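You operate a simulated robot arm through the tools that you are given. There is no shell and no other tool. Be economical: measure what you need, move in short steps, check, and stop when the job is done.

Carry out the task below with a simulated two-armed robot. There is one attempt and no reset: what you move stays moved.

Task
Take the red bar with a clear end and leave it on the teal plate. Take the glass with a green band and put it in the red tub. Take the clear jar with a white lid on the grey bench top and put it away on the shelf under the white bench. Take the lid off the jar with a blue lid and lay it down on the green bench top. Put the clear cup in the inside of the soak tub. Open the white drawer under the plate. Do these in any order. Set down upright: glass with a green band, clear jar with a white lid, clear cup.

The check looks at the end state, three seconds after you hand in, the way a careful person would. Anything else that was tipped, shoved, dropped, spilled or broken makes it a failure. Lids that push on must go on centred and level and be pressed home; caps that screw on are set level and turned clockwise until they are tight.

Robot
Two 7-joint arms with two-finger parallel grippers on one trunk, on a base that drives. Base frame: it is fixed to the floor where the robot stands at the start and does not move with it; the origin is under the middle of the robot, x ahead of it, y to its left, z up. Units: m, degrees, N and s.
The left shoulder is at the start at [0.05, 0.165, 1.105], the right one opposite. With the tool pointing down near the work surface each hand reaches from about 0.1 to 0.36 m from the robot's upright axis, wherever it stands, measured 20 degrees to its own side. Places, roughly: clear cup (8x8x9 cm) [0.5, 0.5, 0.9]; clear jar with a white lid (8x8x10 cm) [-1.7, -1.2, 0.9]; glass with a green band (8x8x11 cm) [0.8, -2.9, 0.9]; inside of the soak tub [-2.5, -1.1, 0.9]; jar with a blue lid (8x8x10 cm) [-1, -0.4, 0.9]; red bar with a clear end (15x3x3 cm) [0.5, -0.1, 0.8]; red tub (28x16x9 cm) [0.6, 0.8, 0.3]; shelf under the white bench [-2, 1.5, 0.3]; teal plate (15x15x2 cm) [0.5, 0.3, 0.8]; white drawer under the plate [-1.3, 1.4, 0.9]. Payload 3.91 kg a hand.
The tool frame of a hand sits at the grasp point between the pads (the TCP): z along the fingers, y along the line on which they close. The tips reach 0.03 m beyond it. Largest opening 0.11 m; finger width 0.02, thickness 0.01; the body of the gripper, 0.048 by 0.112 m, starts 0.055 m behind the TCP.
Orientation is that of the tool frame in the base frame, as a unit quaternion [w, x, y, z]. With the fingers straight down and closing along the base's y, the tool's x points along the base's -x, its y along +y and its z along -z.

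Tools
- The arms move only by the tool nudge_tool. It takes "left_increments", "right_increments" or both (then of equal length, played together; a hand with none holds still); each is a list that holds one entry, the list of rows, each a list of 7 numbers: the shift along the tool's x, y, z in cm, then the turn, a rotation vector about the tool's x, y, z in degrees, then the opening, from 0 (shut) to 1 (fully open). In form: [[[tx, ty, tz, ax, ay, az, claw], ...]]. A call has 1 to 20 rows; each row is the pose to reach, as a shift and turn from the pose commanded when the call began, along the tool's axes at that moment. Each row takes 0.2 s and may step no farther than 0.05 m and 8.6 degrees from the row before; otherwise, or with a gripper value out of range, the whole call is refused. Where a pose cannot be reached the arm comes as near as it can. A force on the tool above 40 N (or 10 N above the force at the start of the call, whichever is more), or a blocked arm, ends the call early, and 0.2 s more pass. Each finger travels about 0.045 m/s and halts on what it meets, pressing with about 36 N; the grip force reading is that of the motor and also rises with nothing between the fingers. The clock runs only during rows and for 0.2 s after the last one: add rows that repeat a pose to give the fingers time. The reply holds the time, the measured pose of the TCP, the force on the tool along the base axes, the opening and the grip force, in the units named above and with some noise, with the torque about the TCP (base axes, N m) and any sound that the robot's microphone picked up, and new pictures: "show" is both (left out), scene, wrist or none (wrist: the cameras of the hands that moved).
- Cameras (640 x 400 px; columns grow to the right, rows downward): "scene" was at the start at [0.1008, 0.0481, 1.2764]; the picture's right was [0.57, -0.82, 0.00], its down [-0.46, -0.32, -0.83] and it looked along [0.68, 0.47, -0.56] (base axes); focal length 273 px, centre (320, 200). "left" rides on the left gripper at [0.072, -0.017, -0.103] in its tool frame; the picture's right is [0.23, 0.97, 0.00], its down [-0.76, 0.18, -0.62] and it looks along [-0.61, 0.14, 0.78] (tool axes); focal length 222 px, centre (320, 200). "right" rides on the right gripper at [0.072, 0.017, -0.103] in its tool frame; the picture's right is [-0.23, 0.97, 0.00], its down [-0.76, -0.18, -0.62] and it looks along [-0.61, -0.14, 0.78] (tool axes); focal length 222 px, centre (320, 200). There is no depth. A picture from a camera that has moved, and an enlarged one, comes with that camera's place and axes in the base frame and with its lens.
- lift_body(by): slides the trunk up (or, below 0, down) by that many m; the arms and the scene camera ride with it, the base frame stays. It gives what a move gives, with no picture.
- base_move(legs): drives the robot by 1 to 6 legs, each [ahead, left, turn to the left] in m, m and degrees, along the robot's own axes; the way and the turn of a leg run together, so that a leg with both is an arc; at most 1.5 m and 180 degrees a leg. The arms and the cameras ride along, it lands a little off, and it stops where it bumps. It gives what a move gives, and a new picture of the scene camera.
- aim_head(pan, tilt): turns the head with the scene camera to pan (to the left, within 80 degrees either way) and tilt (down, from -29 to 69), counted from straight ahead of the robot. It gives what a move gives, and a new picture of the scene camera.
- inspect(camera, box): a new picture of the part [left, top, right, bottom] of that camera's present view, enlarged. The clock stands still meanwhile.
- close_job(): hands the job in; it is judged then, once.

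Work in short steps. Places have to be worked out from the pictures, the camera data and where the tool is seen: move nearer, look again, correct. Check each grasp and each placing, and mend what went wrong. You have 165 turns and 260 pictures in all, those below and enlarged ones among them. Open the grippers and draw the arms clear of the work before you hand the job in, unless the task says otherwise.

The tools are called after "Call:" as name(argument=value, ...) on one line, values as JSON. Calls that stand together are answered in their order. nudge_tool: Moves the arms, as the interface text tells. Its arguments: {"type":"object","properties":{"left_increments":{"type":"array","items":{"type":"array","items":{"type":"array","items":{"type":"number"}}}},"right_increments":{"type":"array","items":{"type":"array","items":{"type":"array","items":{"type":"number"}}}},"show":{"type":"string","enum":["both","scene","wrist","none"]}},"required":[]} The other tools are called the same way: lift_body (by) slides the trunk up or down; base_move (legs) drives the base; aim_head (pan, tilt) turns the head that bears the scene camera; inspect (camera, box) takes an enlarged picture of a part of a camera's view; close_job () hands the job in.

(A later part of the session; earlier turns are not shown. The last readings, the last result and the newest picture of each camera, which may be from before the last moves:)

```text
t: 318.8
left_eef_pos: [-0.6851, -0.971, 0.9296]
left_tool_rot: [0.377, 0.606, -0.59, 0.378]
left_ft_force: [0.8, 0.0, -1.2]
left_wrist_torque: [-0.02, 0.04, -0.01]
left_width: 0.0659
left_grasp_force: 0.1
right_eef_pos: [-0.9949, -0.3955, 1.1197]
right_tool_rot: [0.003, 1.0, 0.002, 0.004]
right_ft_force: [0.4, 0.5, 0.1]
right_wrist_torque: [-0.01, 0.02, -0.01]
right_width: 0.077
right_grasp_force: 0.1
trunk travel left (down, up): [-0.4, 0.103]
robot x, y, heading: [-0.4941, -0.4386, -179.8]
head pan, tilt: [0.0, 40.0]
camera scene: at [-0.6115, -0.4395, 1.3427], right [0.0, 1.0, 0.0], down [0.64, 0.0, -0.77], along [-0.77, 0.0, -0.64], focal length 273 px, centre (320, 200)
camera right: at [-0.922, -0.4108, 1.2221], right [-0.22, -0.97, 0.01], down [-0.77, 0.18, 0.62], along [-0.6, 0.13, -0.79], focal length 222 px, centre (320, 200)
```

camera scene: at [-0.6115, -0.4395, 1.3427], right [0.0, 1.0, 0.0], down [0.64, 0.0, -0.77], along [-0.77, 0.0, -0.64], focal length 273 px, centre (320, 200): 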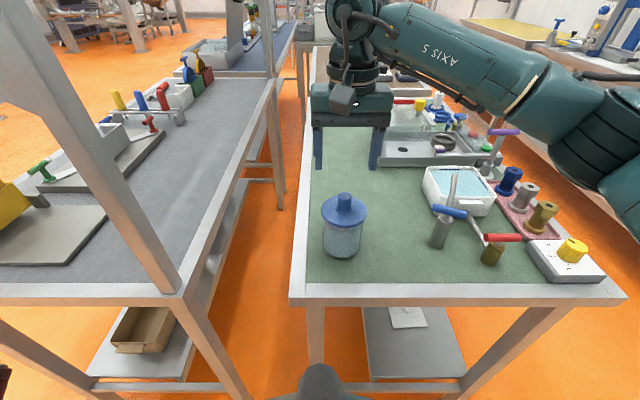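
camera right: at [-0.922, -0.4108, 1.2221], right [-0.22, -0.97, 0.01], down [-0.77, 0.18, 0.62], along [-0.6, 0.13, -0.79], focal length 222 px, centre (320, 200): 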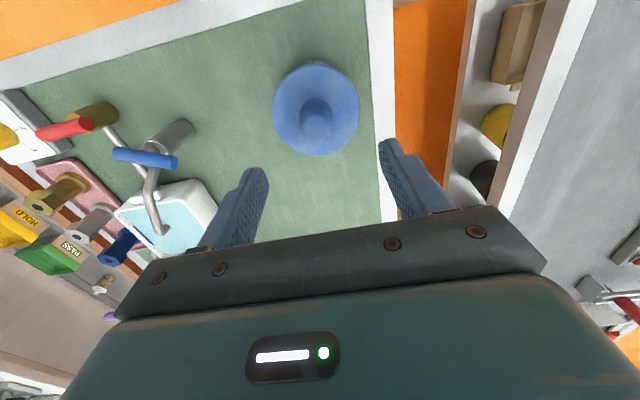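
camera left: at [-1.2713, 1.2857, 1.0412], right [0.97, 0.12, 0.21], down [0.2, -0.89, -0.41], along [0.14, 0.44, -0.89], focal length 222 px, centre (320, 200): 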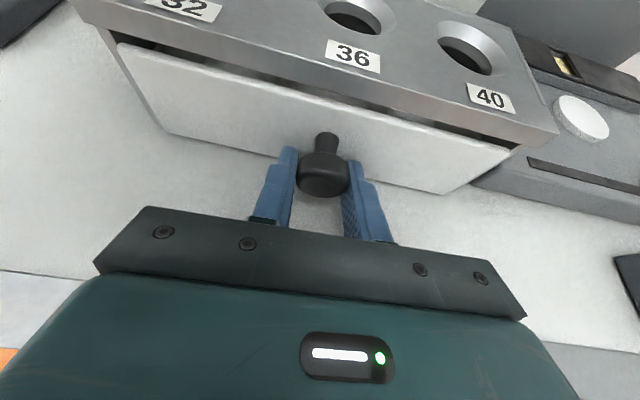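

Wrist view: knob at ≈(-0.983, -0.396). I shift 1 cm and descend to TCP z≈1.037, then look.

Call:
nudge_tool(right_increments=[[[1, 0, 2.5, 0, 0, 0, 0.7], [1, 0, 5, 0, 0, 0, 0.7], [1, 0, 7, 0, 0, 0, 0.7], [1, 0, 8.2, 0, 0, 0, 0.7], [1, 0, 8.2, 0, 0, 0, 0.7]]])

```text
t: 320.0
left_eef_pos: [-0.6854, -0.972, 0.9288]
left_tool_rot: [0.376, 0.606, -0.591, 0.377]
left_ft_force: [-0.5, 1.0, 0.5]
left_wrist_torque: [0.02, 0.01, 0.0]
left_width: 0.0659
left_grasp_force: 0.1
right_eef_pos: [-0.9836, -0.3959, 1.0339]
right_tool_rot: [0.002, 1.0, 0.003, 0.003]
right_ft_force: [-0.8, -1.1, -0.3]
right_wrist_torque: [-0.02, -0.01, -0.04]
right_width: 0.0772
right_grasp_force: 0.1
trunk travel left (down, up): [-0.4, 0.103]
robot x, y, heading: [-0.4927, -0.434, -179.9]
head pan, tilt: [0.0, 40.0]
camera scene: at [-0.6114, -0.4401, 1.3426], right [0.0, 1.0, 0.0], down [0.64, 0.0, -0.77], along [-0.77, 0.0, -0.64], focal length 273 px, centre (320, 200)
camera right: at [-0.9111, -0.4123, 1.1381], right [-0.22, -0.98, 0.0], down [-0.77, 0.18, 0.62], along [-0.6, 0.13, -0.79], focal length 222 px, centre (320, 200)
```

scene: 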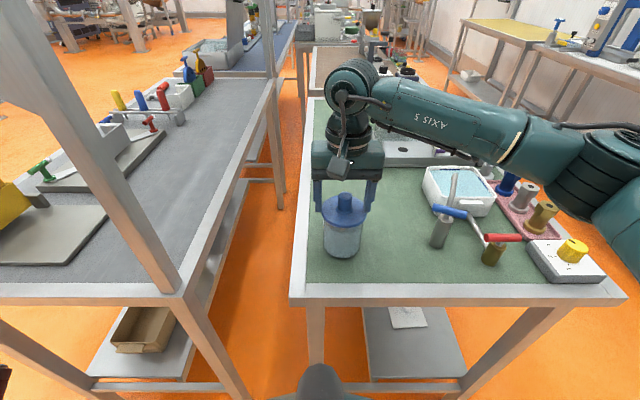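
right: 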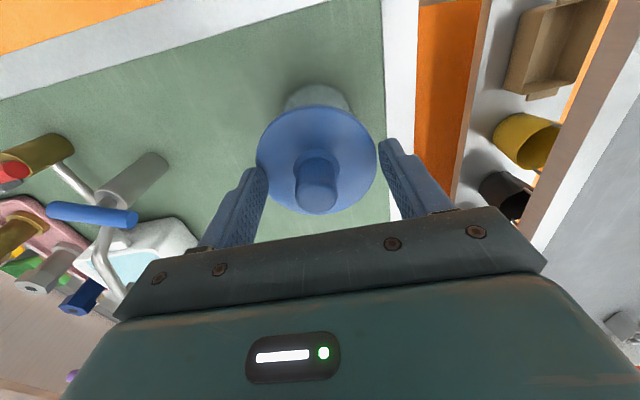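

Knob is centred between the fingertips, no contact. I close on it.

Call:
nudge_tool(right_increments=[[[0, 0, 0, 0, 0, 0, 0.5], [0, 0, 0, 0, 0, 0, 0.3], [0, 0, 0, 0, 0, 0, 0.1], [0, 0, 0, 0, 0, 0, 0], [0, 0, 0, 0, 0, 0, 0]]], show="wrist")

Call:
inspect(camera="scene", box=[280, 120, 410, 280])

```text
t: 321.2
left_eef_pos: [-0.6871, -0.973, 0.929]
left_tool_rot: [0.375, 0.608, -0.589, 0.378]
left_ft_force: [0.7, -0.1, -0.5]
left_wrist_torque: [-0.01, -0.02, -0.01]
left_width: 0.066
left_grasp_force: 0.2
right_eef_pos: [-0.9826, -0.3974, 1.0332]
right_tool_rot: [0.004, 1.0, 0.002, 0.004]
right_ft_force: [0.3, 0.7, -0.7]
right_wrist_torque: [0.02, -0.02, -0.03]
right_width: 0.0242
right_grasp_force: 35.9
trunk travel left (down, up): [-0.4, 0.103]
robot x, y, heading: [-0.4952, -0.439, -179.9]
head pan, tilt: [0.0, 40.0]
heard: snap
camera right: at [-0.9111, -0.4125, 1.1383], right [-0.22, -0.98, 0.0], down [-0.77, 0.18, 0.62], along [-0.6, 0.13, -0.79], focal length 222 px, centre (320, 200)
```

right: 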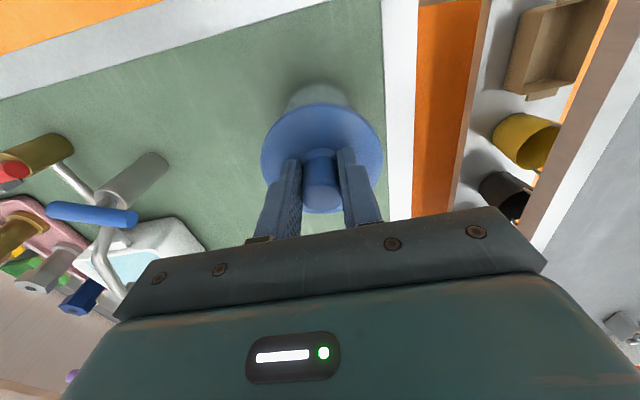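

```text
2.50 times, centred on (345, 200) of scene
camera zoom: at [-0.6115, -0.4401, 1.3426], right [0.0, 1.0, 0.0], down [0.64, 0.0, -0.77], along [-0.77, 0.0, -0.64], focal length 682 px, centre (258, 200)
```

zoom: 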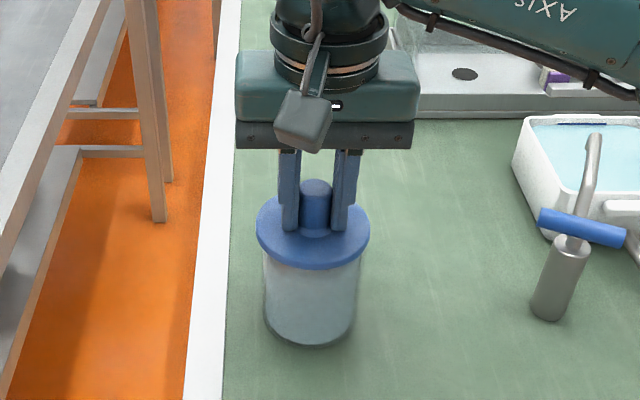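

Gripped (2.4 cm); a snap was heard — the press-on lid loosening. I lift slowly 2 cm and look.

Call:
nudge_tool(right_increments=[[[0, 0, -0.3, 0, 0, 0, 0], [0, 0, -0.7, 0, 0, 0, 0], [0, 0, -1.2, 0, 0, 0, 0], [0, 0, -2, 0, 0, 0, 0]]], show="none")

Call:
inspect(camera="scene", box=[280, 120, 410, 280])

```text
t: 322.2
left_eef_pos: [-0.6863, -0.9722, 0.9305]
left_tool_rot: [0.376, 0.606, -0.59, 0.377]
left_ft_force: [1.1, 0.0, 1.0]
left_wrist_torque: [0.0, 0.0, 0.0]
left_width: 0.0661
left_grasp_force: 0.2
right_eef_pos: [-0.9837, -0.3955, 1.0545]
right_tool_rot: [0.002, 1.0, 0.002, 0.003]
right_ft_force: [0.4, -0.3, -0.8]
right_wrist_torque: [0.05, -0.02, -0.03]
right_width: 0.0241
right_grasp_force: 36.1
trunk travel left (down, up): [-0.4, 0.103]
robot x, y, heading: [-0.499, -0.4382, -179.9]
head pan, tilt: [0.0, 40.0]
```

```text
2.50 times, centred on (345, 200) of scene
camera zoom: at [-0.6114, -0.4401, 1.3426], right [0.0, 1.0, 0.0], down [0.64, 0.0, -0.77], along [-0.77, 0.0, -0.64], focal length 682 px, centre (258, 200)
```

zoom: 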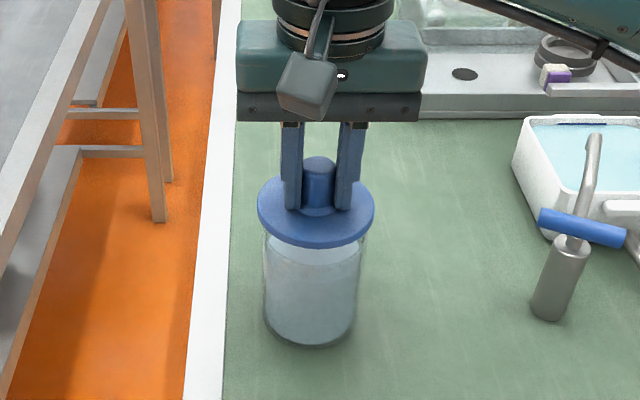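

Lid is off and the jar stayed put. I raise it 8 cm, move the base 6 cm ahead, and carry the lid to the free area behind the jar (≈(-1.13, -0.39)).

Call:
nudge_tool(right_increments=[[[0, 0, -3, 0, 0, 0, 0], [0, 0, -6, 0, 0, 0, 0], [0, 0, -8.5, 0, 0, 0, 0]]], show="none")

Call:
base_move(legs=[[0.06, 0, 0]])

Call:
nudge_tool(right_increments=[[[-3, 0, 0, 0, 0, 0, 0], [-6, 0, 0, 0, 0, 0, 0], [-9, 0, 0, 0, 0, 0, 0], [-9.5, 0, 4, 0, 0, 0, 0], [-9.5, 0, 8, 0, 0, 0, 0], [-9.5, 0, 12, 0, 0, 0, 0], [-9.5, 0, 15, 0, 0, 0, 0], [-9.5, 0, 15, 0, 0, 0, 0]]])

```text
t: 323.0
left_eef_pos: [-0.6854, -0.9726, 0.9297]
left_tool_rot: [0.376, 0.607, -0.589, 0.378]
left_ft_force: [0.2, -0.1, -0.3]
left_wrist_torque: [0.04, -0.02, 0.01]
left_width: 0.0659
left_grasp_force: 0.0
right_eef_pos: [-0.984, -0.3965, 1.1416]
right_tool_rot: [0.004, 1.0, 0.002, 0.004]
right_ft_force: [-0.2, 1.4, -0.3]
right_wrist_torque: [-0.02, 0.03, 0.01]
right_width: 0.0242
right_grasp_force: 36.1
trunk travel left (down, up): [-0.4, 0.103]
robot x, y, heading: [-0.4967, -0.4339, -179.9]
head pan, tilt: [0.0, 40.0]
```

```text
t: 324.0
left_eef_pos: [-0.7442, -0.9726, 0.9281]
left_tool_rot: [0.375, 0.607, -0.589, 0.379]
left_ft_force: [-0.1, -0.3, -0.7]
left_wrist_torque: [-0.01, -0.04, 0.01]
left_width: 0.0659
left_grasp_force: 0.1
right_eef_pos: [-1.0439, -0.3969, 1.1399]
right_tool_rot: [0.003, 1.0, 0.004, 0.005]
right_ft_force: [-1.0, -0.9, -0.1]
right_wrist_torque: [0.02, -0.03, 0.01]
right_width: 0.0244
right_grasp_force: 36.0
trunk travel left (down, up): [-0.4, 0.103]
robot x, y, heading: [-0.5557, -0.4357, -179.7]
head pan, tilt: [0.0, 40.0]
camera scene: at [-0.6714, -0.4404, 1.3425], right [0.0, 1.0, 0.0], down [0.64, 0.0, -0.77], along [-0.77, 0.0, -0.64], focal length 273 px, centre (320, 200)
```

scene: 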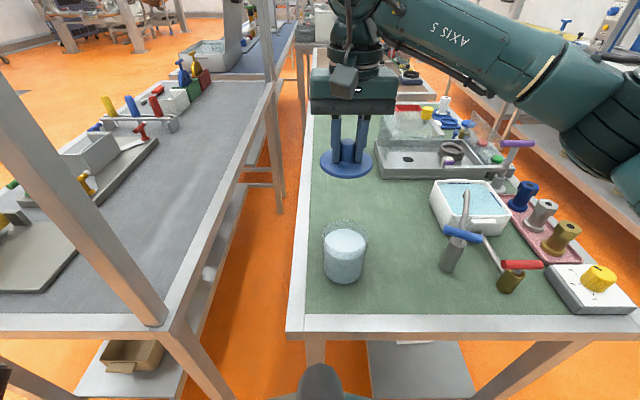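

```text
t: 325.8
left_eef_pos: [-0.7438, -0.9719, 0.9286]
left_tool_rot: [0.375, 0.608, -0.589, 0.378]
left_ft_force: [0.2, 0.1, -0.5]
left_wrist_torque: [0.01, -0.01, -0.01]
left_width: 0.0658
left_grasp_force: 0.2
right_eef_pos: [-1.1355, -0.3968, 0.9915]
right_tool_rot: [0.003, 1.0, 0.003, 0.003]
right_ft_force: [0.3, -0.2, -1.0]
right_wrist_torque: [0.0, -0.01, 0.0]
right_width: 0.0242
right_grasp_force: 36.1
trunk travel left (down, up): [-0.4, 0.103]
robot x, y, heading: [-0.5591, -0.4395, -179.8]
head pan, tilt: [0.0, 40.0]
camera scene: at [-0.6704, -0.4404, 1.3426], right [0.0, 1.0, 0.0], down [0.64, 0.0, -0.77], along [-0.77, 0.0, -0.64], focal length 273 px, centre (320, 200)
camera right: at [-1.064, -0.4121, 1.0933], right [-0.22, -0.98, 0.0], down [-0.77, 0.18, 0.62], along [-0.6, 0.13, -0.79], focal length 222 px, centre (320, 200)
```

scene: 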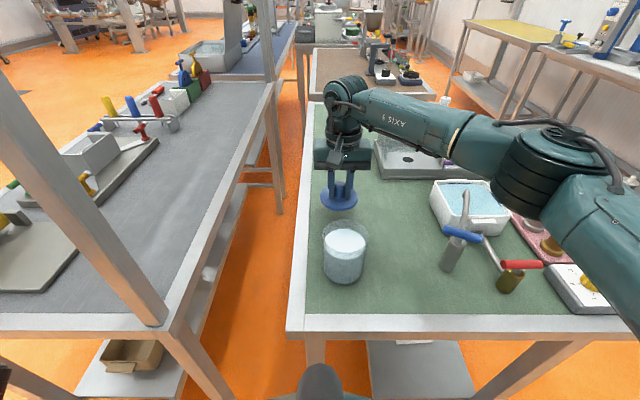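
right: 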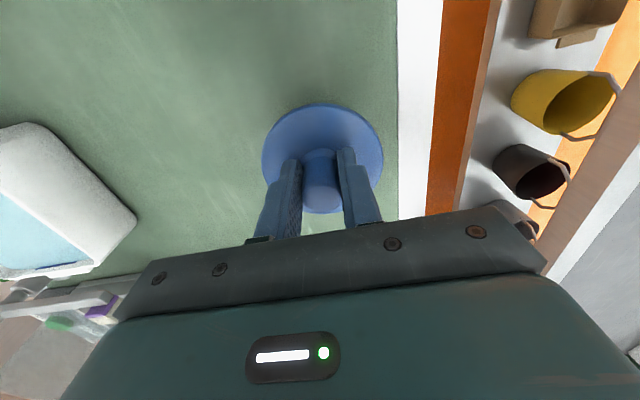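

Lid is over clear bench. I lower it gently until contact.

Call:
nudge_tool(right_increments=[[[0, 0, 1.5, 0, 0, 0, 0], [0, 0, 3, 0, 0, 0, 0], [0, 0, 3.5, 0, 0, 0, 0], [0, 0, 4, 0, 0, 0, 0], [0, 0, 4.4, 0, 0, 0, 0], [0, 0, 4.8, 0, 0, 0, 0], [0, 0, 5.2, 0, 0, 0, 0]]], show="none")

Call:
inspect(camera="scene", box=[280, 120, 410, 280])

```text
t: 327.5
left_eef_pos: [-0.7439, -0.9718, 0.9289]
left_tool_rot: [0.377, 0.607, -0.589, 0.377]
left_ft_force: [0.4, 0.7, -0.2]
left_wrist_torque: [0.01, -0.03, 0.02]
left_width: 0.0659
left_grasp_force: 0.1
right_eef_pos: [-1.1379, -0.3982, 0.947]
right_tool_rot: [0.005, 1.0, 0.002, -0.004]
right_ft_force: [3.9, 2.4, 16.4]
right_wrist_torque: [0.21, -0.43, 0.0]
right_width: 0.024
right_grasp_force: 36.0
trunk travel left (down, up): [-0.4, 0.103]
robot x, y, heading: [-0.5558, -0.4411, -179.8]
head pan, tilt: [0.0, 40.0]
stopped in row 7 (right hand): the force on the tool passed its limit (the readings are from after the stop); the commanded pose is now the measured one
```

```text
2.50 times, centred on (345, 200) of scene
camera zoom: at [-0.669, -0.4403, 1.3426], right [0.0, 1.0, 0.0], down [0.64, 0.0, -0.77], along [-0.77, 0.0, -0.64], focal length 682 px, centre (258, 200)
```

zoom: 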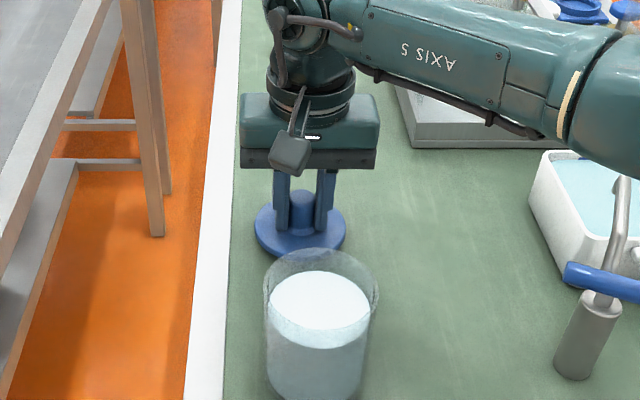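

Lid rests on the bench. I open, rise and draw the right hand back.

Call:
nudge_tool(right_increments=[[[0, 0, -0.1, 0, 0, 0, 0], [0, 0, -0.1, 0, 0, 0, 0.3], [0, 0, -0.1, 0, 0, 0, 0.5], [0, 0, -3, 0, 0, 0, 0.5], [0, 0, -7, 0, 0, 0, 0.5], [0, 0, -11.5, 0, 0, 0, 0.6], [0, 0, -16, 0, 0, 0, 0.7], [0, 0, -20, 0, 0, 0, 0.8], [3, -3, -22, 0, 0, 0, 1], [6, -6, -23, 0, 0, 0, 1], [9, -9, -23, 0, 0, 0, 1], [12, -12, -23, 0, 0, 0, 1], [15, -15, -23, 0, 0, 0, 1], [18, -18, -23, 0, 0, 0, 1], [21, -20, -23, 0, 0, 0, 1]]], show="scene")

```text
t: 330.7
left_eef_pos: [-0.7445, -0.9724, 0.9296]
left_tool_rot: [0.376, 0.607, -0.589, 0.378]
left_ft_force: [0.4, 0.3, -0.5]
left_wrist_torque: [-0.03, 0.01, 0.0]
left_width: 0.0659
left_grasp_force: 0.0
right_eef_pos: [-0.9283, -0.1953, 1.1715]
right_tool_rot: [0.005, 1.0, 0.002, -0.001]
right_ft_force: [0.5, -0.4, -0.3]
right_wrist_torque: [0.02, -0.02, -0.01]
right_width: 0.1099
right_grasp_force: 0.1
trunk travel left (down, up): [-0.4, 0.103]
robot x, y, heading: [-0.5565, -0.4389, -179.5]
head pan, tilt: [0.0, 40.0]
camera scene: at [-0.6699, -0.4399, 1.3427], right [0.0, 1.0, 0.0], down [0.64, 0.0, -0.77], along [-0.77, 0.0, -0.64], focal length 273 px, centre (320, 200)
```

scene: 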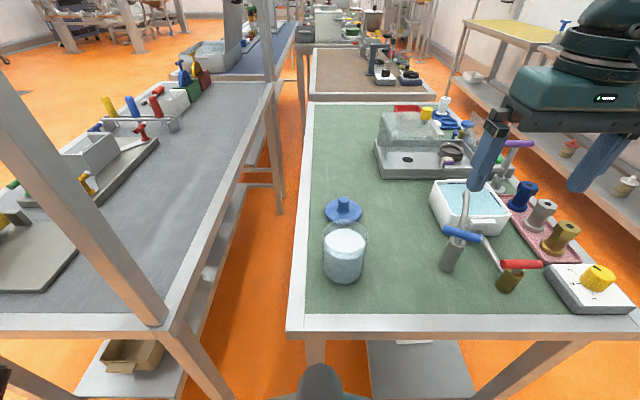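

Lid lies on the green bench beside the jar. Last: the glass at ≈(0.8, -2.9). I back off, turn to heading -90° and drive towards it, with the left hand pointing to that side.

Call:
base_move(legs=[[-0.17, 0, 0], [0, 0, 89.5], [1.0, 0, 0], [0.75, 0, 0]])

Call:
aim_head(pan=40, tilt=15)

```text
t: 335.7
left_eef_pos: [0.1357, -0.6569, 0.9297]
left_tool_rot: [0.017, 0.846, -0.013, 0.533]
left_ft_force: [0.7, -0.2, -0.1]
left_wrist_torque: [0.01, -0.03, 0.01]
left_width: 0.0659
left_grasp_force: 0.1
right_eef_pos: [-0.6577, -0.7903, 1.1731]
right_tool_rot: [0.007, 0.734, 0.679, 0.002]
right_ft_force: [0.9, -0.5, 1.4]
right_wrist_torque: [0.02, 0.03, 0.0]
right_width: 0.1099
right_grasp_force: 0.0
trunk travel left (down, up): [-0.4, 0.103]
robot x, y, heading: [-0.3877, -0.4349, -93.4]
head pan, tilt: [0.0, 40.0]
stopped in leg 2: the robot was blocked; the commanded pose is now the measured one
camera scene: at [-0.3951, -0.549, 1.343], right [-1.0, 0.06, 0.0], down [0.04, 0.64, -0.77], along [-0.05, -0.77, -0.64], focal length 273 px, centre (320, 200)
```

scene: 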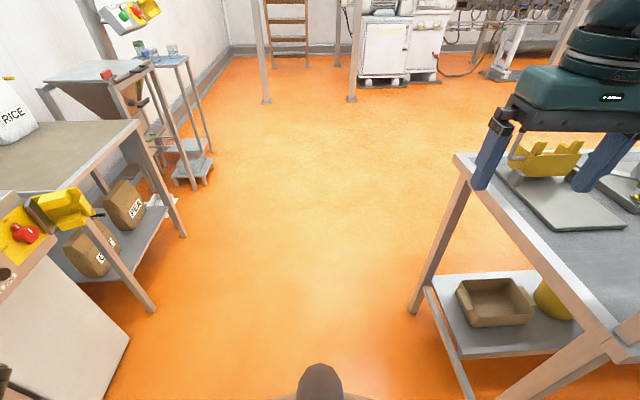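

```text
t: 336.8
left_eef_pos: [0.1344, -0.656, 0.932]
left_tool_rot: [0.017, 0.845, -0.013, 0.534]
left_ft_force: [0.6, -1.0, 0.1]
left_wrist_torque: [-0.02, 0.01, -0.02]
left_width: 0.0661
left_grasp_force: 0.0
right_eef_pos: [-0.6571, -0.7903, 1.1739]
right_tool_rot: [0.008, 0.733, 0.68, 0.002]
right_ft_force: [-0.5, 0.1, 0.1]
right_wrist_torque: [0.01, 0.01, 0.0]
right_width: 0.1099
right_grasp_force: 0.0
trunk travel left (down, up): [-0.4, 0.103]
robot x, y, heading: [-0.3869, -0.4411, -93.2]
head pan, tilt: [40.0, 15.0]
camera scene: at [-0.3352, -0.5376, 1.3827], right [-0.8, -0.59, 0.0], down [-0.15, 0.2, -0.97], along [0.57, -0.78, -0.25], focal length 273 px, centre (320, 200)
```

scene: 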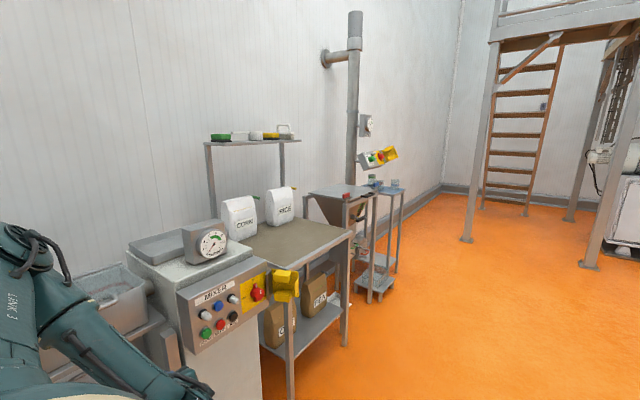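

The turn stopped as the right arm met the grey bench's post. I shift 0.1 m left away from it, fix the heading and drive on.

Call:
base_move(legs=[[0, 0.1, 0], [0, 0, 3.2], [1.0, 0, 0], [0.85, 0, 0]])

Call:
aim_head(pan=50, tilt=30)

```text
t: 337.4
left_eef_pos: [0.1354, -0.658, 0.9291]
left_tool_rot: [0.016, 0.846, -0.014, 0.533]
left_ft_force: [0.4, 0.0, -0.4]
left_wrist_torque: [-0.02, -0.02, 0.01]
left_width: 0.0658
left_grasp_force: 0.1
right_eef_pos: [-0.6577, -0.7914, 1.1732]
right_tool_rot: [0.007, 0.735, 0.678, 0.003]
right_ft_force: [0.1, 0.1, 0.8]
right_wrist_torque: [0.02, 0.0, 0.0]
right_width: 0.1099
right_grasp_force: 0.0
trunk travel left (down, up): [-0.4, 0.103]
robot x, y, heading: [-0.3842, -0.4378, -93.4]
head pan, tilt: [40.0, 15.0]
stopped in leg 1: the robot was blocked; the commanded pose is now the measured one
camera scene: at [-0.3337, -0.5402, 1.3824], right [-0.8, -0.59, 0.0], down [-0.15, 0.21, -0.97], along [0.57, -0.78, -0.26], focal length 273 px, centre (320, 200)
```

scene: 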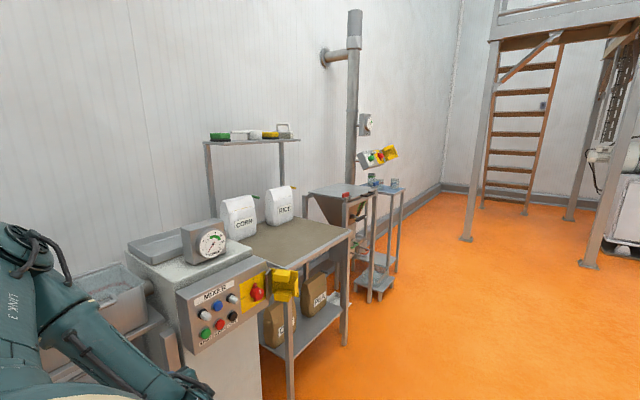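

```text
t: 338.2
left_eef_pos: [0.1357, -0.658, 0.9289]
left_tool_rot: [0.016, 0.846, -0.013, 0.533]
left_ft_force: [-0.9, -0.3, 0.7]
left_wrist_torque: [0.02, 0.03, -0.01]
left_width: 0.0659
left_grasp_force: 0.0
right_eef_pos: [-0.6572, -0.7912, 1.1731]
right_tool_rot: [0.008, 0.735, 0.678, 0.002]
right_ft_force: [-0.3, -0.2, 0.0]
right_wrist_torque: [0.0, 0.04, 0.02]
right_width: 0.11
right_grasp_force: 0.1
trunk travel left (down, up): [-0.4, 0.103]
robot x, y, heading: [-0.3873, -0.4372, -93.4]
head pan, tilt: [50.0, 30.0]
camera scene: at [-0.3241, -0.5266, 1.3584], right [-0.69, -0.72, 0.0], down [-0.36, 0.34, -0.87], along [0.63, -0.6, -0.5], focal length 273 px, centre (320, 200)
```

scene: 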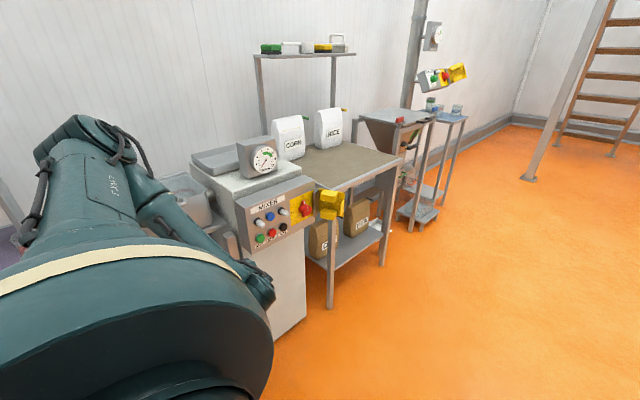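

Blocked on the left too. I check what the left hand is touching.

Call:
inspect(camera="left", box=[0, 0, 640, 400])

Call:
aim_head(pan=79, tilt=30)

Call:
aim_head(pan=-70, tilt=20)

```text
1.00 times, centred on (320, 200) of left
camera zoom: at [0.0743, -0.6372, 1.0409], right [0.06, -0.97, 0.22], down [-0.9, -0.15, -0.42], along [0.44, -0.17, -0.88], focal length 222 px, centre (320, 200)
```

zoom: 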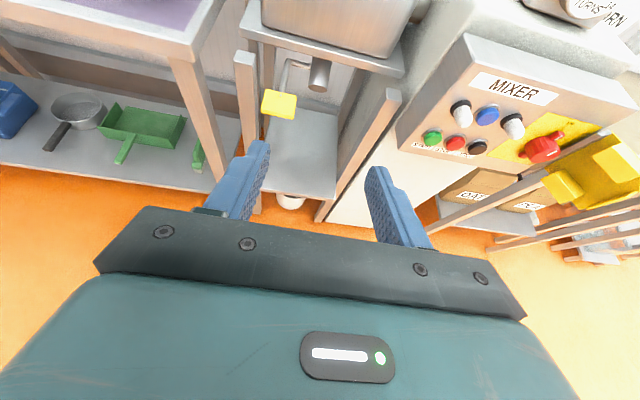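

```text
t: 339.2
left_eef_pos: [0.135, -0.658, 0.9293]
left_tool_rot: [0.017, 0.845, -0.013, 0.534]
left_ft_force: [-0.6, -0.9, 0.3]
left_wrist_torque: [0.01, -0.01, -0.01]
left_width: 0.0662
left_grasp_force: 0.0
right_eef_pos: [-0.6559, -0.7896, 1.1736]
right_tool_rot: [0.008, 0.733, 0.68, 0.002]
right_ft_force: [0.5, -0.1, -0.6]
right_wrist_torque: [0.01, 0.02, 0.01]
right_width: 0.1102
right_grasp_force: 0.1
trunk travel left (down, up): [-0.4, 0.103]
robot x, y, heading: [-0.3879, -0.4369, -93.3]
head pan, tilt: [79.0, 30.0]
camera scene: at [-0.3023, -0.4868, 1.3582], right [-0.25, -0.97, 0.0], down [-0.48, 0.12, -0.87], along [0.84, -0.22, -0.5], focal length 273 px, centre (320, 200)
```

scene: 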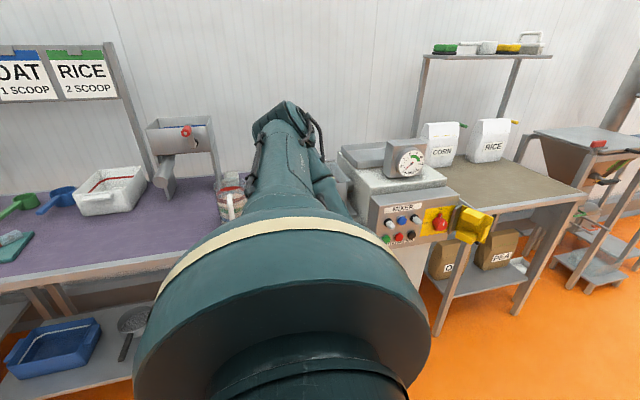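

```text
t: 341.5
left_eef_pos: [0.1354, -0.6575, 0.9304]
left_tool_rot: [0.017, 0.846, -0.014, 0.533]
left_ft_force: [-0.7, 0.6, 0.5]
left_wrist_torque: [0.02, -0.02, -0.03]
left_width: 0.0656
left_grasp_force: 0.2
right_eef_pos: [-0.6566, -0.7909, 1.1724]
right_tool_rot: [0.007, 0.734, 0.679, 0.002]
right_ft_force: [-0.7, -0.3, 0.7]
right_wrist_torque: [-0.01, 0.01, 0.02]
right_width: 0.1101
right_grasp_force: 0.0
trunk travel left (down, up): [-0.4, 0.103]
robot x, y, heading: [-0.3835, -0.4341, -93.5]
head pan, tilt: [-70.0, 20.0]
camera scene: at [-0.4791, -0.4905, 1.3742], right [-0.28, 0.96, 0.0], down [0.33, 0.09, -0.94], along [-0.9, -0.27, -0.34], focal length 273 px, centre (320, 200)
```

scene: 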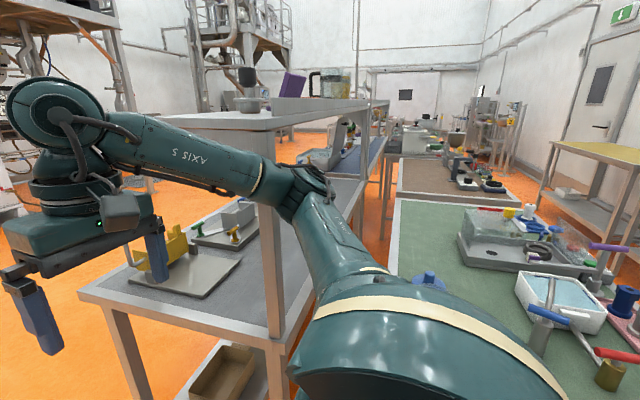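

The right elbow presses against the post in the -y direction. I back up slightly first, then shift left and drive on.

Call:
base_move(legs=[[-0.06, 0, 0], [0, 0.13, 0], [0, 0, 3.3], [1.0, 0, 0], [0.9, 0, 0]])

Call:
aim_head(pan=50, tilt=30)

```text
t: 352.9
left_eef_pos: [0.2702, -2.4836, 0.9294]
left_tool_rot: [0.0, 0.846, 0.01, 0.533]
left_ft_force: [-0.2, 0.1, 0.2]
left_wrist_torque: [0.0, -0.01, 0.02]
left_width: 0.0658
left_grasp_force: 0.0
right_eef_pos: [-0.5149, -2.6627, 1.1726]
right_tool_rot: [0.006, 0.714, 0.7, 0.004]
right_ft_force: [0.1, 0.0, 0.1]
right_wrist_torque: [0.01, 0.01, -0.01]
right_width: 0.1099
right_grasp_force: 0.1
trunk travel left (down, up): [-0.4, 0.103]
robot x, y, heading: [-0.2672, -2.288, -90.1]
head pan, tilt: [-70.0, 20.0]
camera scene: at [-0.3529, -2.3531, 1.374], right [-0.34, 0.94, 0.0], down [0.32, 0.12, -0.94], along [-0.88, -0.32, -0.34], focal length 273 px, centre (320, 200)
```

scene: 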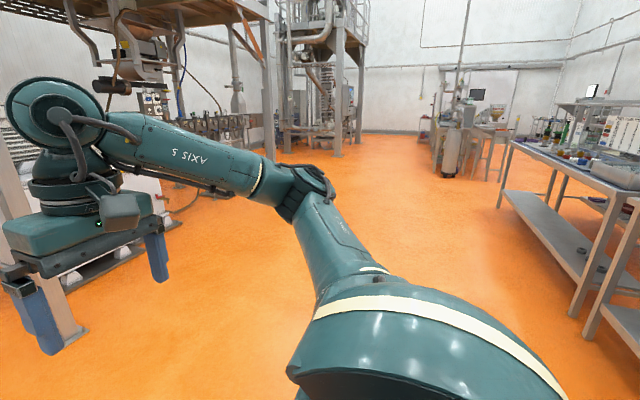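

```text
t: 354.9
left_eef_pos: [0.2688, -2.4825, 0.9298]
left_tool_rot: [0.001, 0.846, 0.009, 0.533]
left_ft_force: [1.2, 1.5, 0.7]
left_wrist_torque: [-0.02, -0.01, 0.02]
left_width: 0.0662
left_grasp_force: 0.1
right_eef_pos: [-0.5143, -2.6619, 1.1721]
right_tool_rot: [0.006, 0.715, 0.699, 0.004]
right_ft_force: [-0.7, -0.2, 0.9]
right_wrist_torque: [-0.05, 0.02, 0.0]
right_width: 0.1099
right_grasp_force: 0.1
trunk travel left (down, up): [-0.4, 0.103]
robot x, y, heading: [-0.263, -2.2921, -90.4]
head pan, tilt: [50.0, 30.0]
camera scene: at [-0.1963, -2.3799, 1.358], right [-0.65, -0.76, 0.0], down [-0.38, 0.32, -0.87], along [0.66, -0.56, -0.5], focal length 273 px, centre (320, 200)
```

scene: 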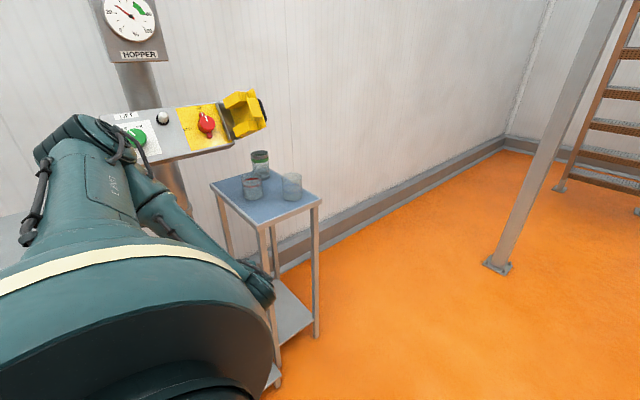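

A small stand with three glasses is ahead-left. I zoom in to identify the one with the green band.

Call:
inspect(camera="scene", box=[190, 130, 350, 240])

```text
3.64 times, centred on (270, 185) of scene
camera zoom: at [-0.1963, -2.3799, 1.358], right [-0.65, -0.76, 0.0], down [-0.38, 0.32, -0.87], along [0.66, -0.56, -0.5], focal length 992 px, centre (502, 254)
```

zoom: 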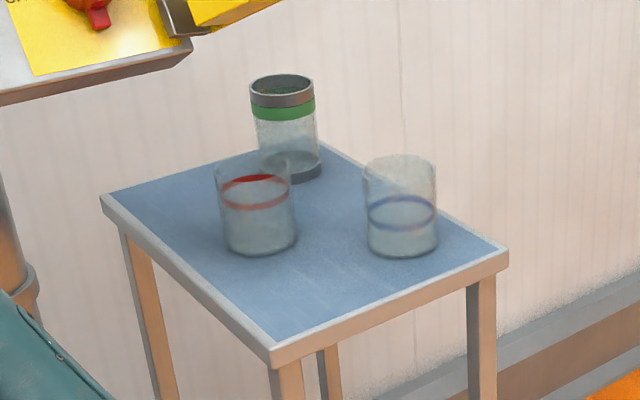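

The green-banded glass is the far one at ≈(0.80, -2.89), stand top z≈0.85; a control box overhangs near it, so I'll come from the -y side. First I prepare: left tool tilt to ~52° and open, right hand tucked back; then drive to (-0.26, -3.65) and face +x.

Call:
nudge_tool(left_increments=[[[0, 0, 0, 0, -4.5, 0, 0.8], [0, 0, 0, 0, -9, 0, 1], [0, 0, 0, 0, -13, 0, 1], [0, 0, 0, 0, -13, 0, 1], [0, 0, 0, 0, -13, 0, 1]]], right_increments=[[[2.5, 0, 0, 0, 0, 0, 1], [5, 0, 0, 0, 0, 0, 1], [7.5, 0, 0, 0, 0, 0, 1], [10, 0, 0, 0, 0, 0, 1], [12.5, 0, 0, 0, 0, 0, 1]]], show="none")

Call:
base_move(legs=[[1.36, 0, 0], [0, 0, 90.4], [0.6, 0, 0]])

Call:
aim_head(pan=55, tilt=25)

```text
t: 356.1
left_eef_pos: [0.2704, -2.4832, 0.9291]
left_tool_rot: [0.001, 0.901, 0.01, 0.435]
left_ft_force: [-1.0, -0.4, -0.5]
left_wrist_torque: [0.02, 0.01, 0.02]
left_width: 0.11
left_grasp_force: 0.0
right_eef_pos: [-0.5097, -2.5377, 1.1719]
right_tool_rot: [0.006, 0.714, 0.7, 0.003]
right_ft_force: [0.0, 0.7, 0.1]
right_wrist_torque: [0.0, 0.01, 0.04]
right_width: 0.1099
right_grasp_force: 0.0
trunk travel left (down, up): [-0.4, 0.103]
robot x, y, heading: [-0.2621, -2.2891, -90.5]
head pan, tilt: [50.0, 30.0]
```

```text
t: 369.6
left_eef_pos: [0.517, -3.1291, 0.928]
left_tool_rot: [-0.303, 0.637, 0.636, 0.311]
left_ft_force: [0.5, 0.3, 0.1]
left_wrist_torque: [-0.01, 0.02, -0.04]
left_width: 0.11
left_grasp_force: 0.1
right_eef_pos: [0.5524, -3.9113, 1.1718]
right_tool_rot: [0.002, 0.022, 1.0, 0.008]
right_ft_force: [-0.1, -0.2, 0.7]
right_wrist_torque: [-0.02, 0.02, 0.02]
right_width: 0.1099
right_grasp_force: 0.1
trunk travel left (down, up): [-0.4, 0.103]
robot x, y, heading: [0.3073, -3.6604, -1.5]
head pan, tilt: [50.0, 30.0]
camera scene: at [0.3984, -3.5948, 1.358], right [0.75, -0.66, 0.0], down [-0.33, -0.37, -0.87], along [0.58, 0.65, -0.5], focal length 273 px, centre (320, 200)
```

scene: 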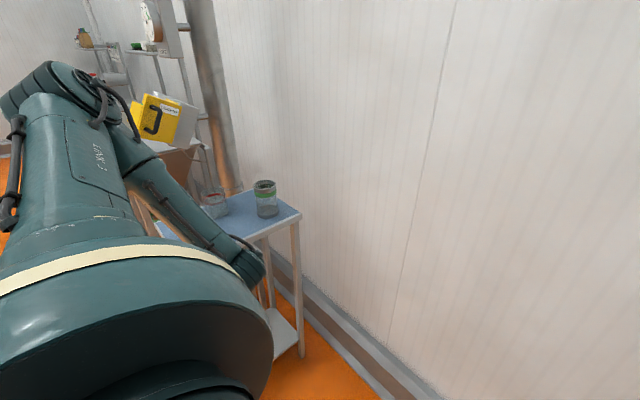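

```text
t: 370.3
left_eef_pos: [0.517, -3.1293, 0.9282]
left_tool_rot: [-0.303, 0.638, 0.636, 0.312]
left_ft_force: [-0.2, -0.3, 0.2]
left_wrist_torque: [0.03, 0.0, 0.04]
left_width: 0.11
left_grasp_force: 0.1
right_eef_pos: [0.5524, -3.9105, 1.1729]
right_tool_rot: [0.003, 0.022, 1.0, 0.007]
right_ft_force: [0.0, -1.0, 0.9]
right_wrist_torque: [0.03, 0.03, 0.0]
right_width: 0.1099
right_grasp_force: 0.0
trunk travel left (down, up): [-0.4, 0.103]
robot x, y, heading: [0.3085, -3.6589, -1.8]
head pan, tilt: [55.0, 25.0]
camera scene: at [0.3929, -3.5884, 1.3659], right [0.8, -0.6, 0.0], down [-0.25, -0.34, -0.91], along [0.54, 0.73, -0.42], focal length 273 px, centre (320, 200)
```

scene: 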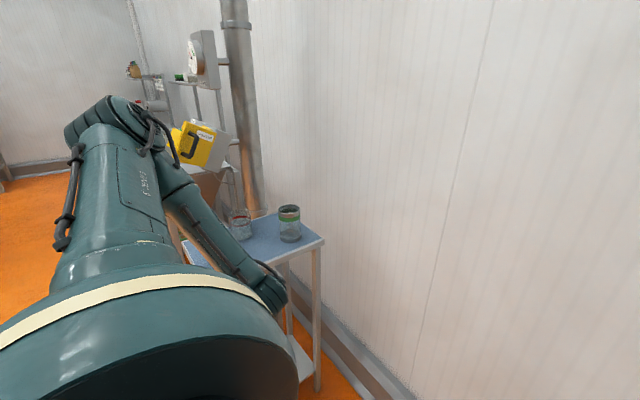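

Glass ≈ (0.79, -2.885). I drive ahead 0.27 m so the hand is in line with it.

Call:
base_move(legs=[[0.27, 0, 1.7]])

Call:
inspect(camera="left", box=[0, 0, 640, 400])

```text
t: 372.2
left_eef_pos: [0.7684, -3.1273, 0.928]
left_tool_rot: [-0.307, 0.629, 0.646, 0.306]
left_ft_force: [0.3, -0.6, 0.2]
left_wrist_torque: [-0.01, 0.01, 0.01]
left_width: 0.1102
left_grasp_force: 0.1
right_eef_pos: [0.8301, -3.9055, 1.1717]
right_tool_rot: [0.001, 0.007, 1.0, 0.007]
right_ft_force: [0.1, 0.0, -1.1]
right_wrist_torque: [-0.03, -0.01, -0.01]
right_width: 0.11
right_grasp_force: 0.1
trunk travel left (down, up): [-0.4, 0.103]
robot x, y, heading: [0.5806, -3.6659, 0.1]
head pan, tilt: [55.0, 25.0]
camera scene: at [0.6595, -3.5894, 1.3659], right [0.82, -0.57, 0.0], down [-0.24, -0.35, -0.91], along [0.52, 0.74, -0.42], focal length 273 px, centre (320, 200)
```

scene: 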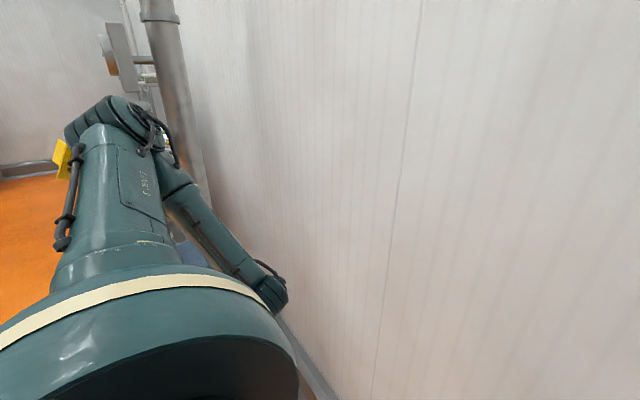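

```text
1.00 times, centred on (320, 200) of left
camera zoom: at [0.7514, -3.1641, 1.0509], right [0.97, 0.16, 0.19], down [0.2, -0.96, -0.21], along [0.15, 0.24, -0.96], focal length 222 px, centre (320, 200)
```

zoom: 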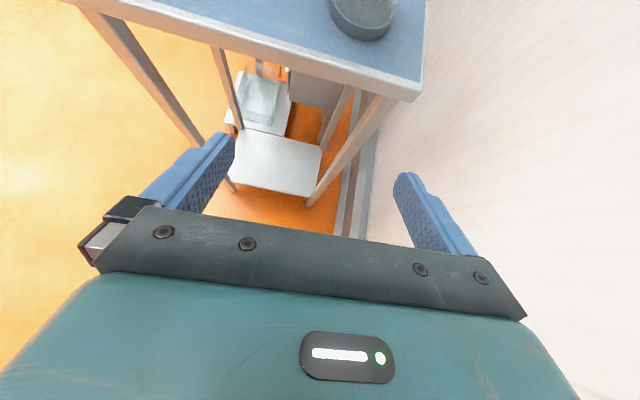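

Glass ≈ (0.797, -2.874). I align 2.9 cm ahead and approach 0.13 m, then check.

Call:
base_move(legs=[[0.029, 0.13, 0]])

Call:
inspect(camera="left", box=[0, 0, 640, 400])

```text
t: 373.5
left_eef_pos: [0.7959, -2.9971, 0.9278]
left_tool_rot: [-0.307, 0.627, 0.647, 0.306]
left_ft_force: [0.3, 1.3, -0.4]
left_wrist_torque: [-0.03, 0.02, 0.0]
left_width: 0.11
left_grasp_force: 0.1
right_eef_pos: [0.8589, -3.7769, 1.1724]
right_tool_rot: [0.002, 0.005, 1.0, 0.007]
right_ft_force: [0.7, 0.4, -0.1]
right_wrist_torque: [0.02, 0.03, 0.0]
right_width: 0.1099
right_grasp_force: 0.1
trunk travel left (down, up): [-0.4, 0.103]
robot x, y, heading: [0.6075, -3.5334, 0.4]
head pan, tilt: [55.0, 25.0]
camera scene: at [0.6875, -3.4591, 1.3659], right [0.82, -0.57, 0.0], down [-0.24, -0.35, -0.91], along [0.52, 0.74, -0.42], focal length 273 px, centre (320, 200)
```

scene: 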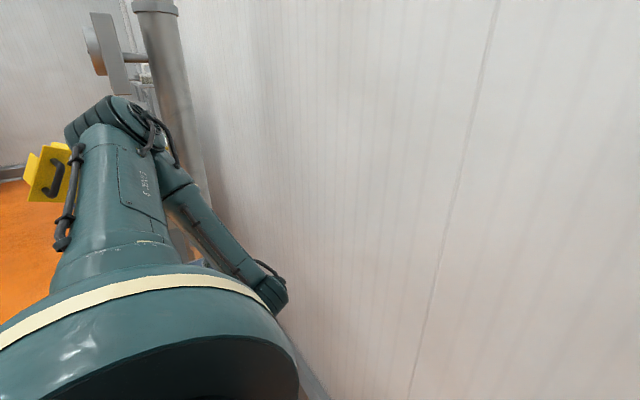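

```text
1.00 times, centred on (320, 200) of left
camera zoom: at [0.7785, -3.0339, 1.0505], right [0.97, 0.17, 0.19], down [0.2, -0.96, -0.2], along [0.15, 0.24, -0.96], focal length 222 px, centre (320, 200)
```

zoom: 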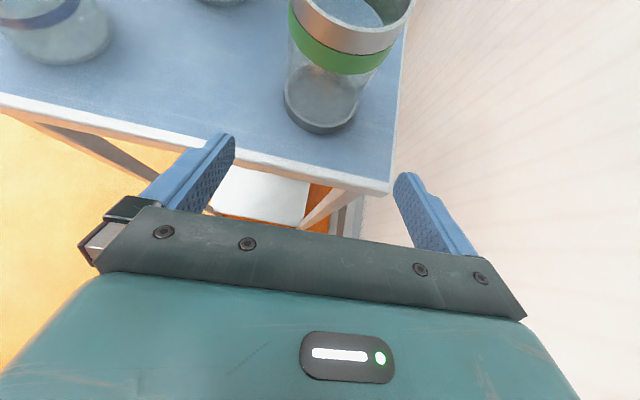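

Well aligned. I raise 1 cm and advance 10 cm so the fingers straddle the glass.

Call:
lift_body(by=0.01)

Call:
base_move(legs=[[-0.002, 0.102, -0.3]])

Call:
inspect(camera="left", box=[0, 0, 640, 400])

```text
t: 374.1
left_eef_pos: [0.7956, -2.9972, 0.9391]
left_tool_rot: [-0.308, 0.627, 0.647, 0.307]
left_ft_force: [-0.1, -0.4, -0.1]
left_wrist_torque: [0.01, 0.0, 0.01]
left_width: 0.1102
left_grasp_force: 0.0
right_eef_pos: [0.8579, -3.7776, 1.1817]
right_tool_rot: [0.003, 0.005, 1.0, 0.007]
right_ft_force: [-0.6, -0.6, 0.0]
right_wrist_torque: [-0.01, 0.02, 0.0]
right_width: 0.1103
right_grasp_force: 0.0
trunk travel left (down, up): [-0.41, 0.093]
robot x, y, heading: [0.6035, -3.5328, 0.5]
head pan, tilt: [55.0, 25.0]
```

```text
t: 375.2
left_eef_pos: [0.7963, -2.8955, 0.9389]
left_tool_rot: [-0.306, 0.629, 0.645, 0.307]
left_ft_force: [-0.2, 0.0, -0.6]
left_wrist_torque: [0.04, -0.01, -0.02]
left_width: 0.1099
left_grasp_force: 0.1
right_eef_pos: [0.854, -3.675, 1.1836]
right_tool_rot: [0.003, 0.009, 1.0, 0.006]
right_ft_force: [0.1, -0.6, 0.2]
right_wrist_torque: [-0.03, -0.01, 0.01]
right_width: 0.1102
right_grasp_force: 0.0
trunk travel left (down, up): [-0.41, 0.093]
robot x, y, heading: [0.6096, -3.4318, -0.2]
head pan, tilt: [55.0, 25.0]
camera scene: at [0.6855, -3.3563, 1.3759], right [0.82, -0.57, 0.0], down [-0.24, -0.35, -0.91], along [0.52, 0.74, -0.42], focal length 273 px, centre (320, 200)
```

scene: 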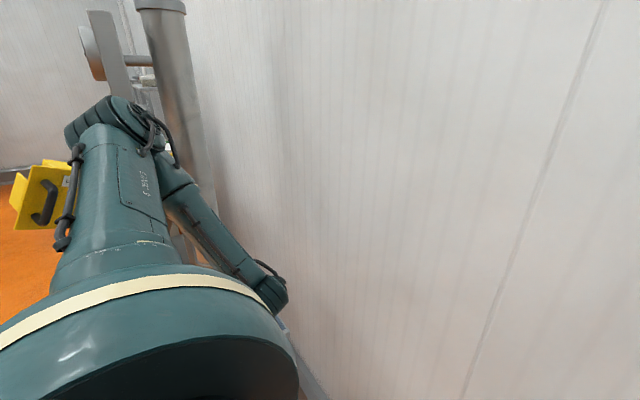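

```text
1.00 times, centred on (320, 200) of left
camera zoom: at [0.7791, -2.9317, 1.0606], right [0.97, 0.16, 0.19], down [0.2, -0.96, -0.2], along [0.15, 0.24, -0.96], focal length 222 px, centre (320, 200)
```

zoom: 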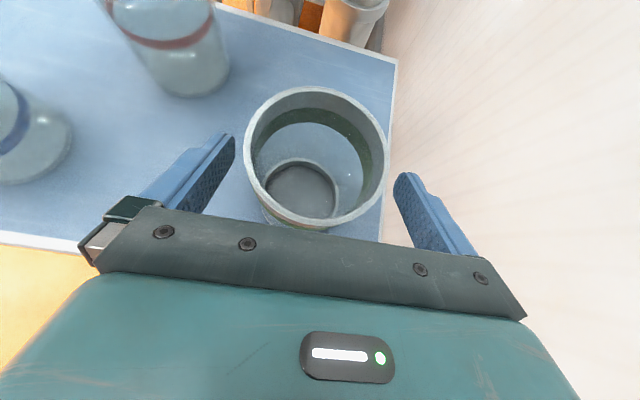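

The glass sits centred between the fingers. I close on it.

Call:
nudge_tool(left_increments=[[[0, 0, 0, 0, 0, 0, 0.85], [0, 0, 0, 0, 0, 0, 0.7], [0, 0, 0, 0, 0, 0, 0.55], [0, 0, 0, 0, 0, 0, 0.4], [0, 0, 0, 0, 0, 0, 0.3], [0, 0, 0, 0, 0, 0, 0.3]]], show="wrist")

Call:
lift_body(by=0.08)

```text
t: 376.6
left_eef_pos: [0.7953, -2.8959, 0.9389]
left_tool_rot: [-0.307, 0.629, 0.645, 0.307]
left_ft_force: [-0.7, 0.1, 0.9]
left_wrist_torque: [0.03, 0.2, -0.01]
left_width: 0.071
left_grasp_force: 35.8
right_eef_pos: [0.8548, -3.6754, 1.1835]
right_tool_rot: [0.002, 0.009, 1.0, 0.007]
right_ft_force: [-0.4, 0.4, 0.8]
right_wrist_torque: [0.0, -0.01, 0.0]
right_width: 0.1099
right_grasp_force: 0.0
trunk travel left (down, up): [-0.41, 0.093]
robot x, y, heading: [0.605, -3.4246, 0.1]
head pan, tilt: [55.0, 25.0]
camera left: at [0.779, -2.9324, 1.0611], right [0.97, 0.16, 0.19], down [0.2, -0.96, -0.21], along [0.15, 0.24, -0.96], focal length 222 px, centre (320, 200)
```

left: 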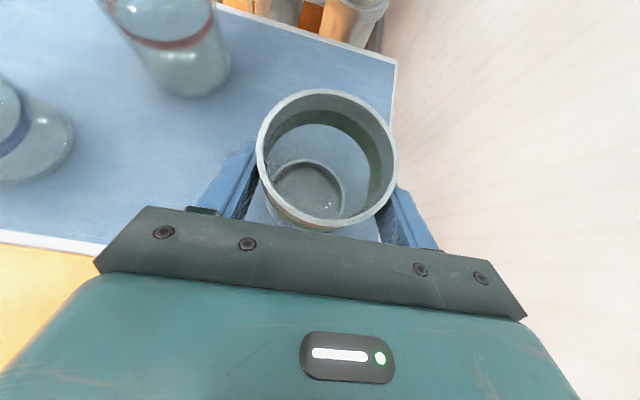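

```text
t: 377.8
left_eef_pos: [0.796, -2.8953, 1.0182]
left_tool_rot: [-0.307, 0.629, 0.645, 0.307]
left_ft_force: [0.9, -0.7, -2.1]
left_wrist_torque: [-0.01, -0.01, -0.03]
left_width: 0.0708
left_grasp_force: 36.4
right_eef_pos: [0.8545, -3.6757, 1.2622]
right_tool_rot: [0.001, 0.01, 1.0, 0.007]
right_ft_force: [-0.2, -0.4, 0.7]
right_wrist_torque: [-0.02, -0.02, -0.04]
right_width: 0.11
right_grasp_force: 0.0
trunk travel left (down, up): [-0.49, 0.013]
robot x, y, heading: [0.604, -3.4323, -0.2]
head pan, tilt: [55.0, 25.0]
```

Glass lifted and held (7.1 cm). I withdraw, turn to heading -90° and check the grip.

Call:
base_move(legs=[[0, -0.27, 0], [-0.855, 0, 0], [0, 0, -90]])

Call:
base_move(legs=[[-1.4, 0, 0], [-1.3, 0, 0]])

```text
t: 382.6
left_eef_pos: [0.177, -3.17, 1.0176]
left_tool_rot: [-0.309, 0.626, 0.648, 0.304]
left_ft_force: [0.1, -0.1, -1.7]
left_wrist_torque: [-0.04, 0.02, 0.03]
left_width: 0.0709
left_grasp_force: 36.5
right_eef_pos: [0.2443, -3.9447, 1.2613]
right_tool_rot: [-0.001, -0.009, 1.0, 0.005]
right_ft_force: [0.0, -0.9, 0.2]
right_wrist_torque: [0.01, 0.0, -0.02]
right_width: 0.1101
right_grasp_force: 0.0
trunk travel left (down, up): [-0.49, 0.013]
robot x, y, heading: [-0.0137, -3.7044, 0.6]
head pan, tilt: [55.0, 25.0]
stopped in leg 2: the robot was blocked; the commanded pose is now the measured one
camera scene: at [0.074, -3.6331, 1.4555], right [0.82, -0.57, 0.0], down [-0.24, -0.35, -0.91], along [0.51, 0.75, -0.42], focal length 273 px, centre (320, 200)
```

scene: 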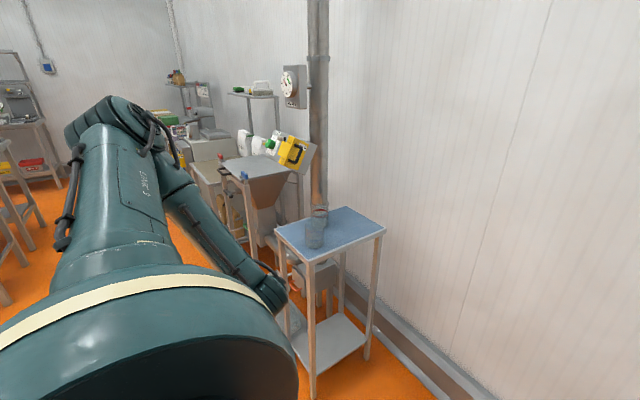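

```text
t: 383.4
left_eef_pos: [0.1751, -3.17, 1.0185]
left_tool_rot: [-0.31, 0.625, 0.649, 0.303]
left_ft_force: [-0.4, 1.1, -2.5]
left_wrist_torque: [-0.03, 0.02, -0.01]
left_width: 0.0707
left_grasp_force: 36.3
right_eef_pos: [0.2436, -3.9436, 1.2597]
right_tool_rot: [0.0, -0.013, 1.0, 0.005]
right_ft_force: [0.4, -0.2, 0.2]
right_wrist_torque: [0.0, -0.01, 0.0]
right_width: 0.1104
right_grasp_force: 0.0
trunk travel left (down, up): [-0.49, 0.013]
robot x, y, heading: [-0.0086, -3.7081, 0.7]
head pan, tilt: [55.0, 25.0]
stopped in leg 1: the robot was blocked; the commanded pose is now the measured one
camera scene: at [0.0713, -3.6332, 1.4558], right [0.83, -0.56, 0.0], down [-0.24, -0.35, -0.91], along [0.51, 0.75, -0.42], focal length 273 px, centre (320, 200)
```

scene: 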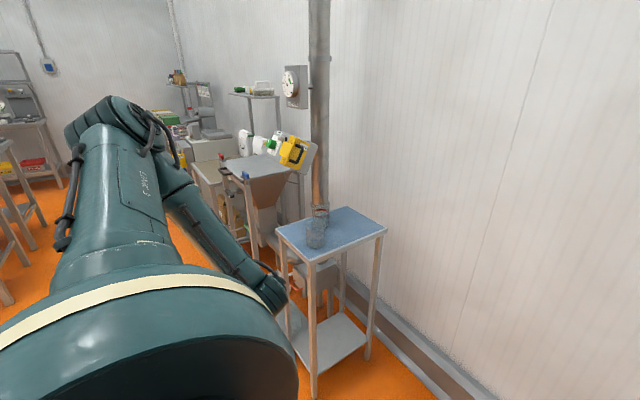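

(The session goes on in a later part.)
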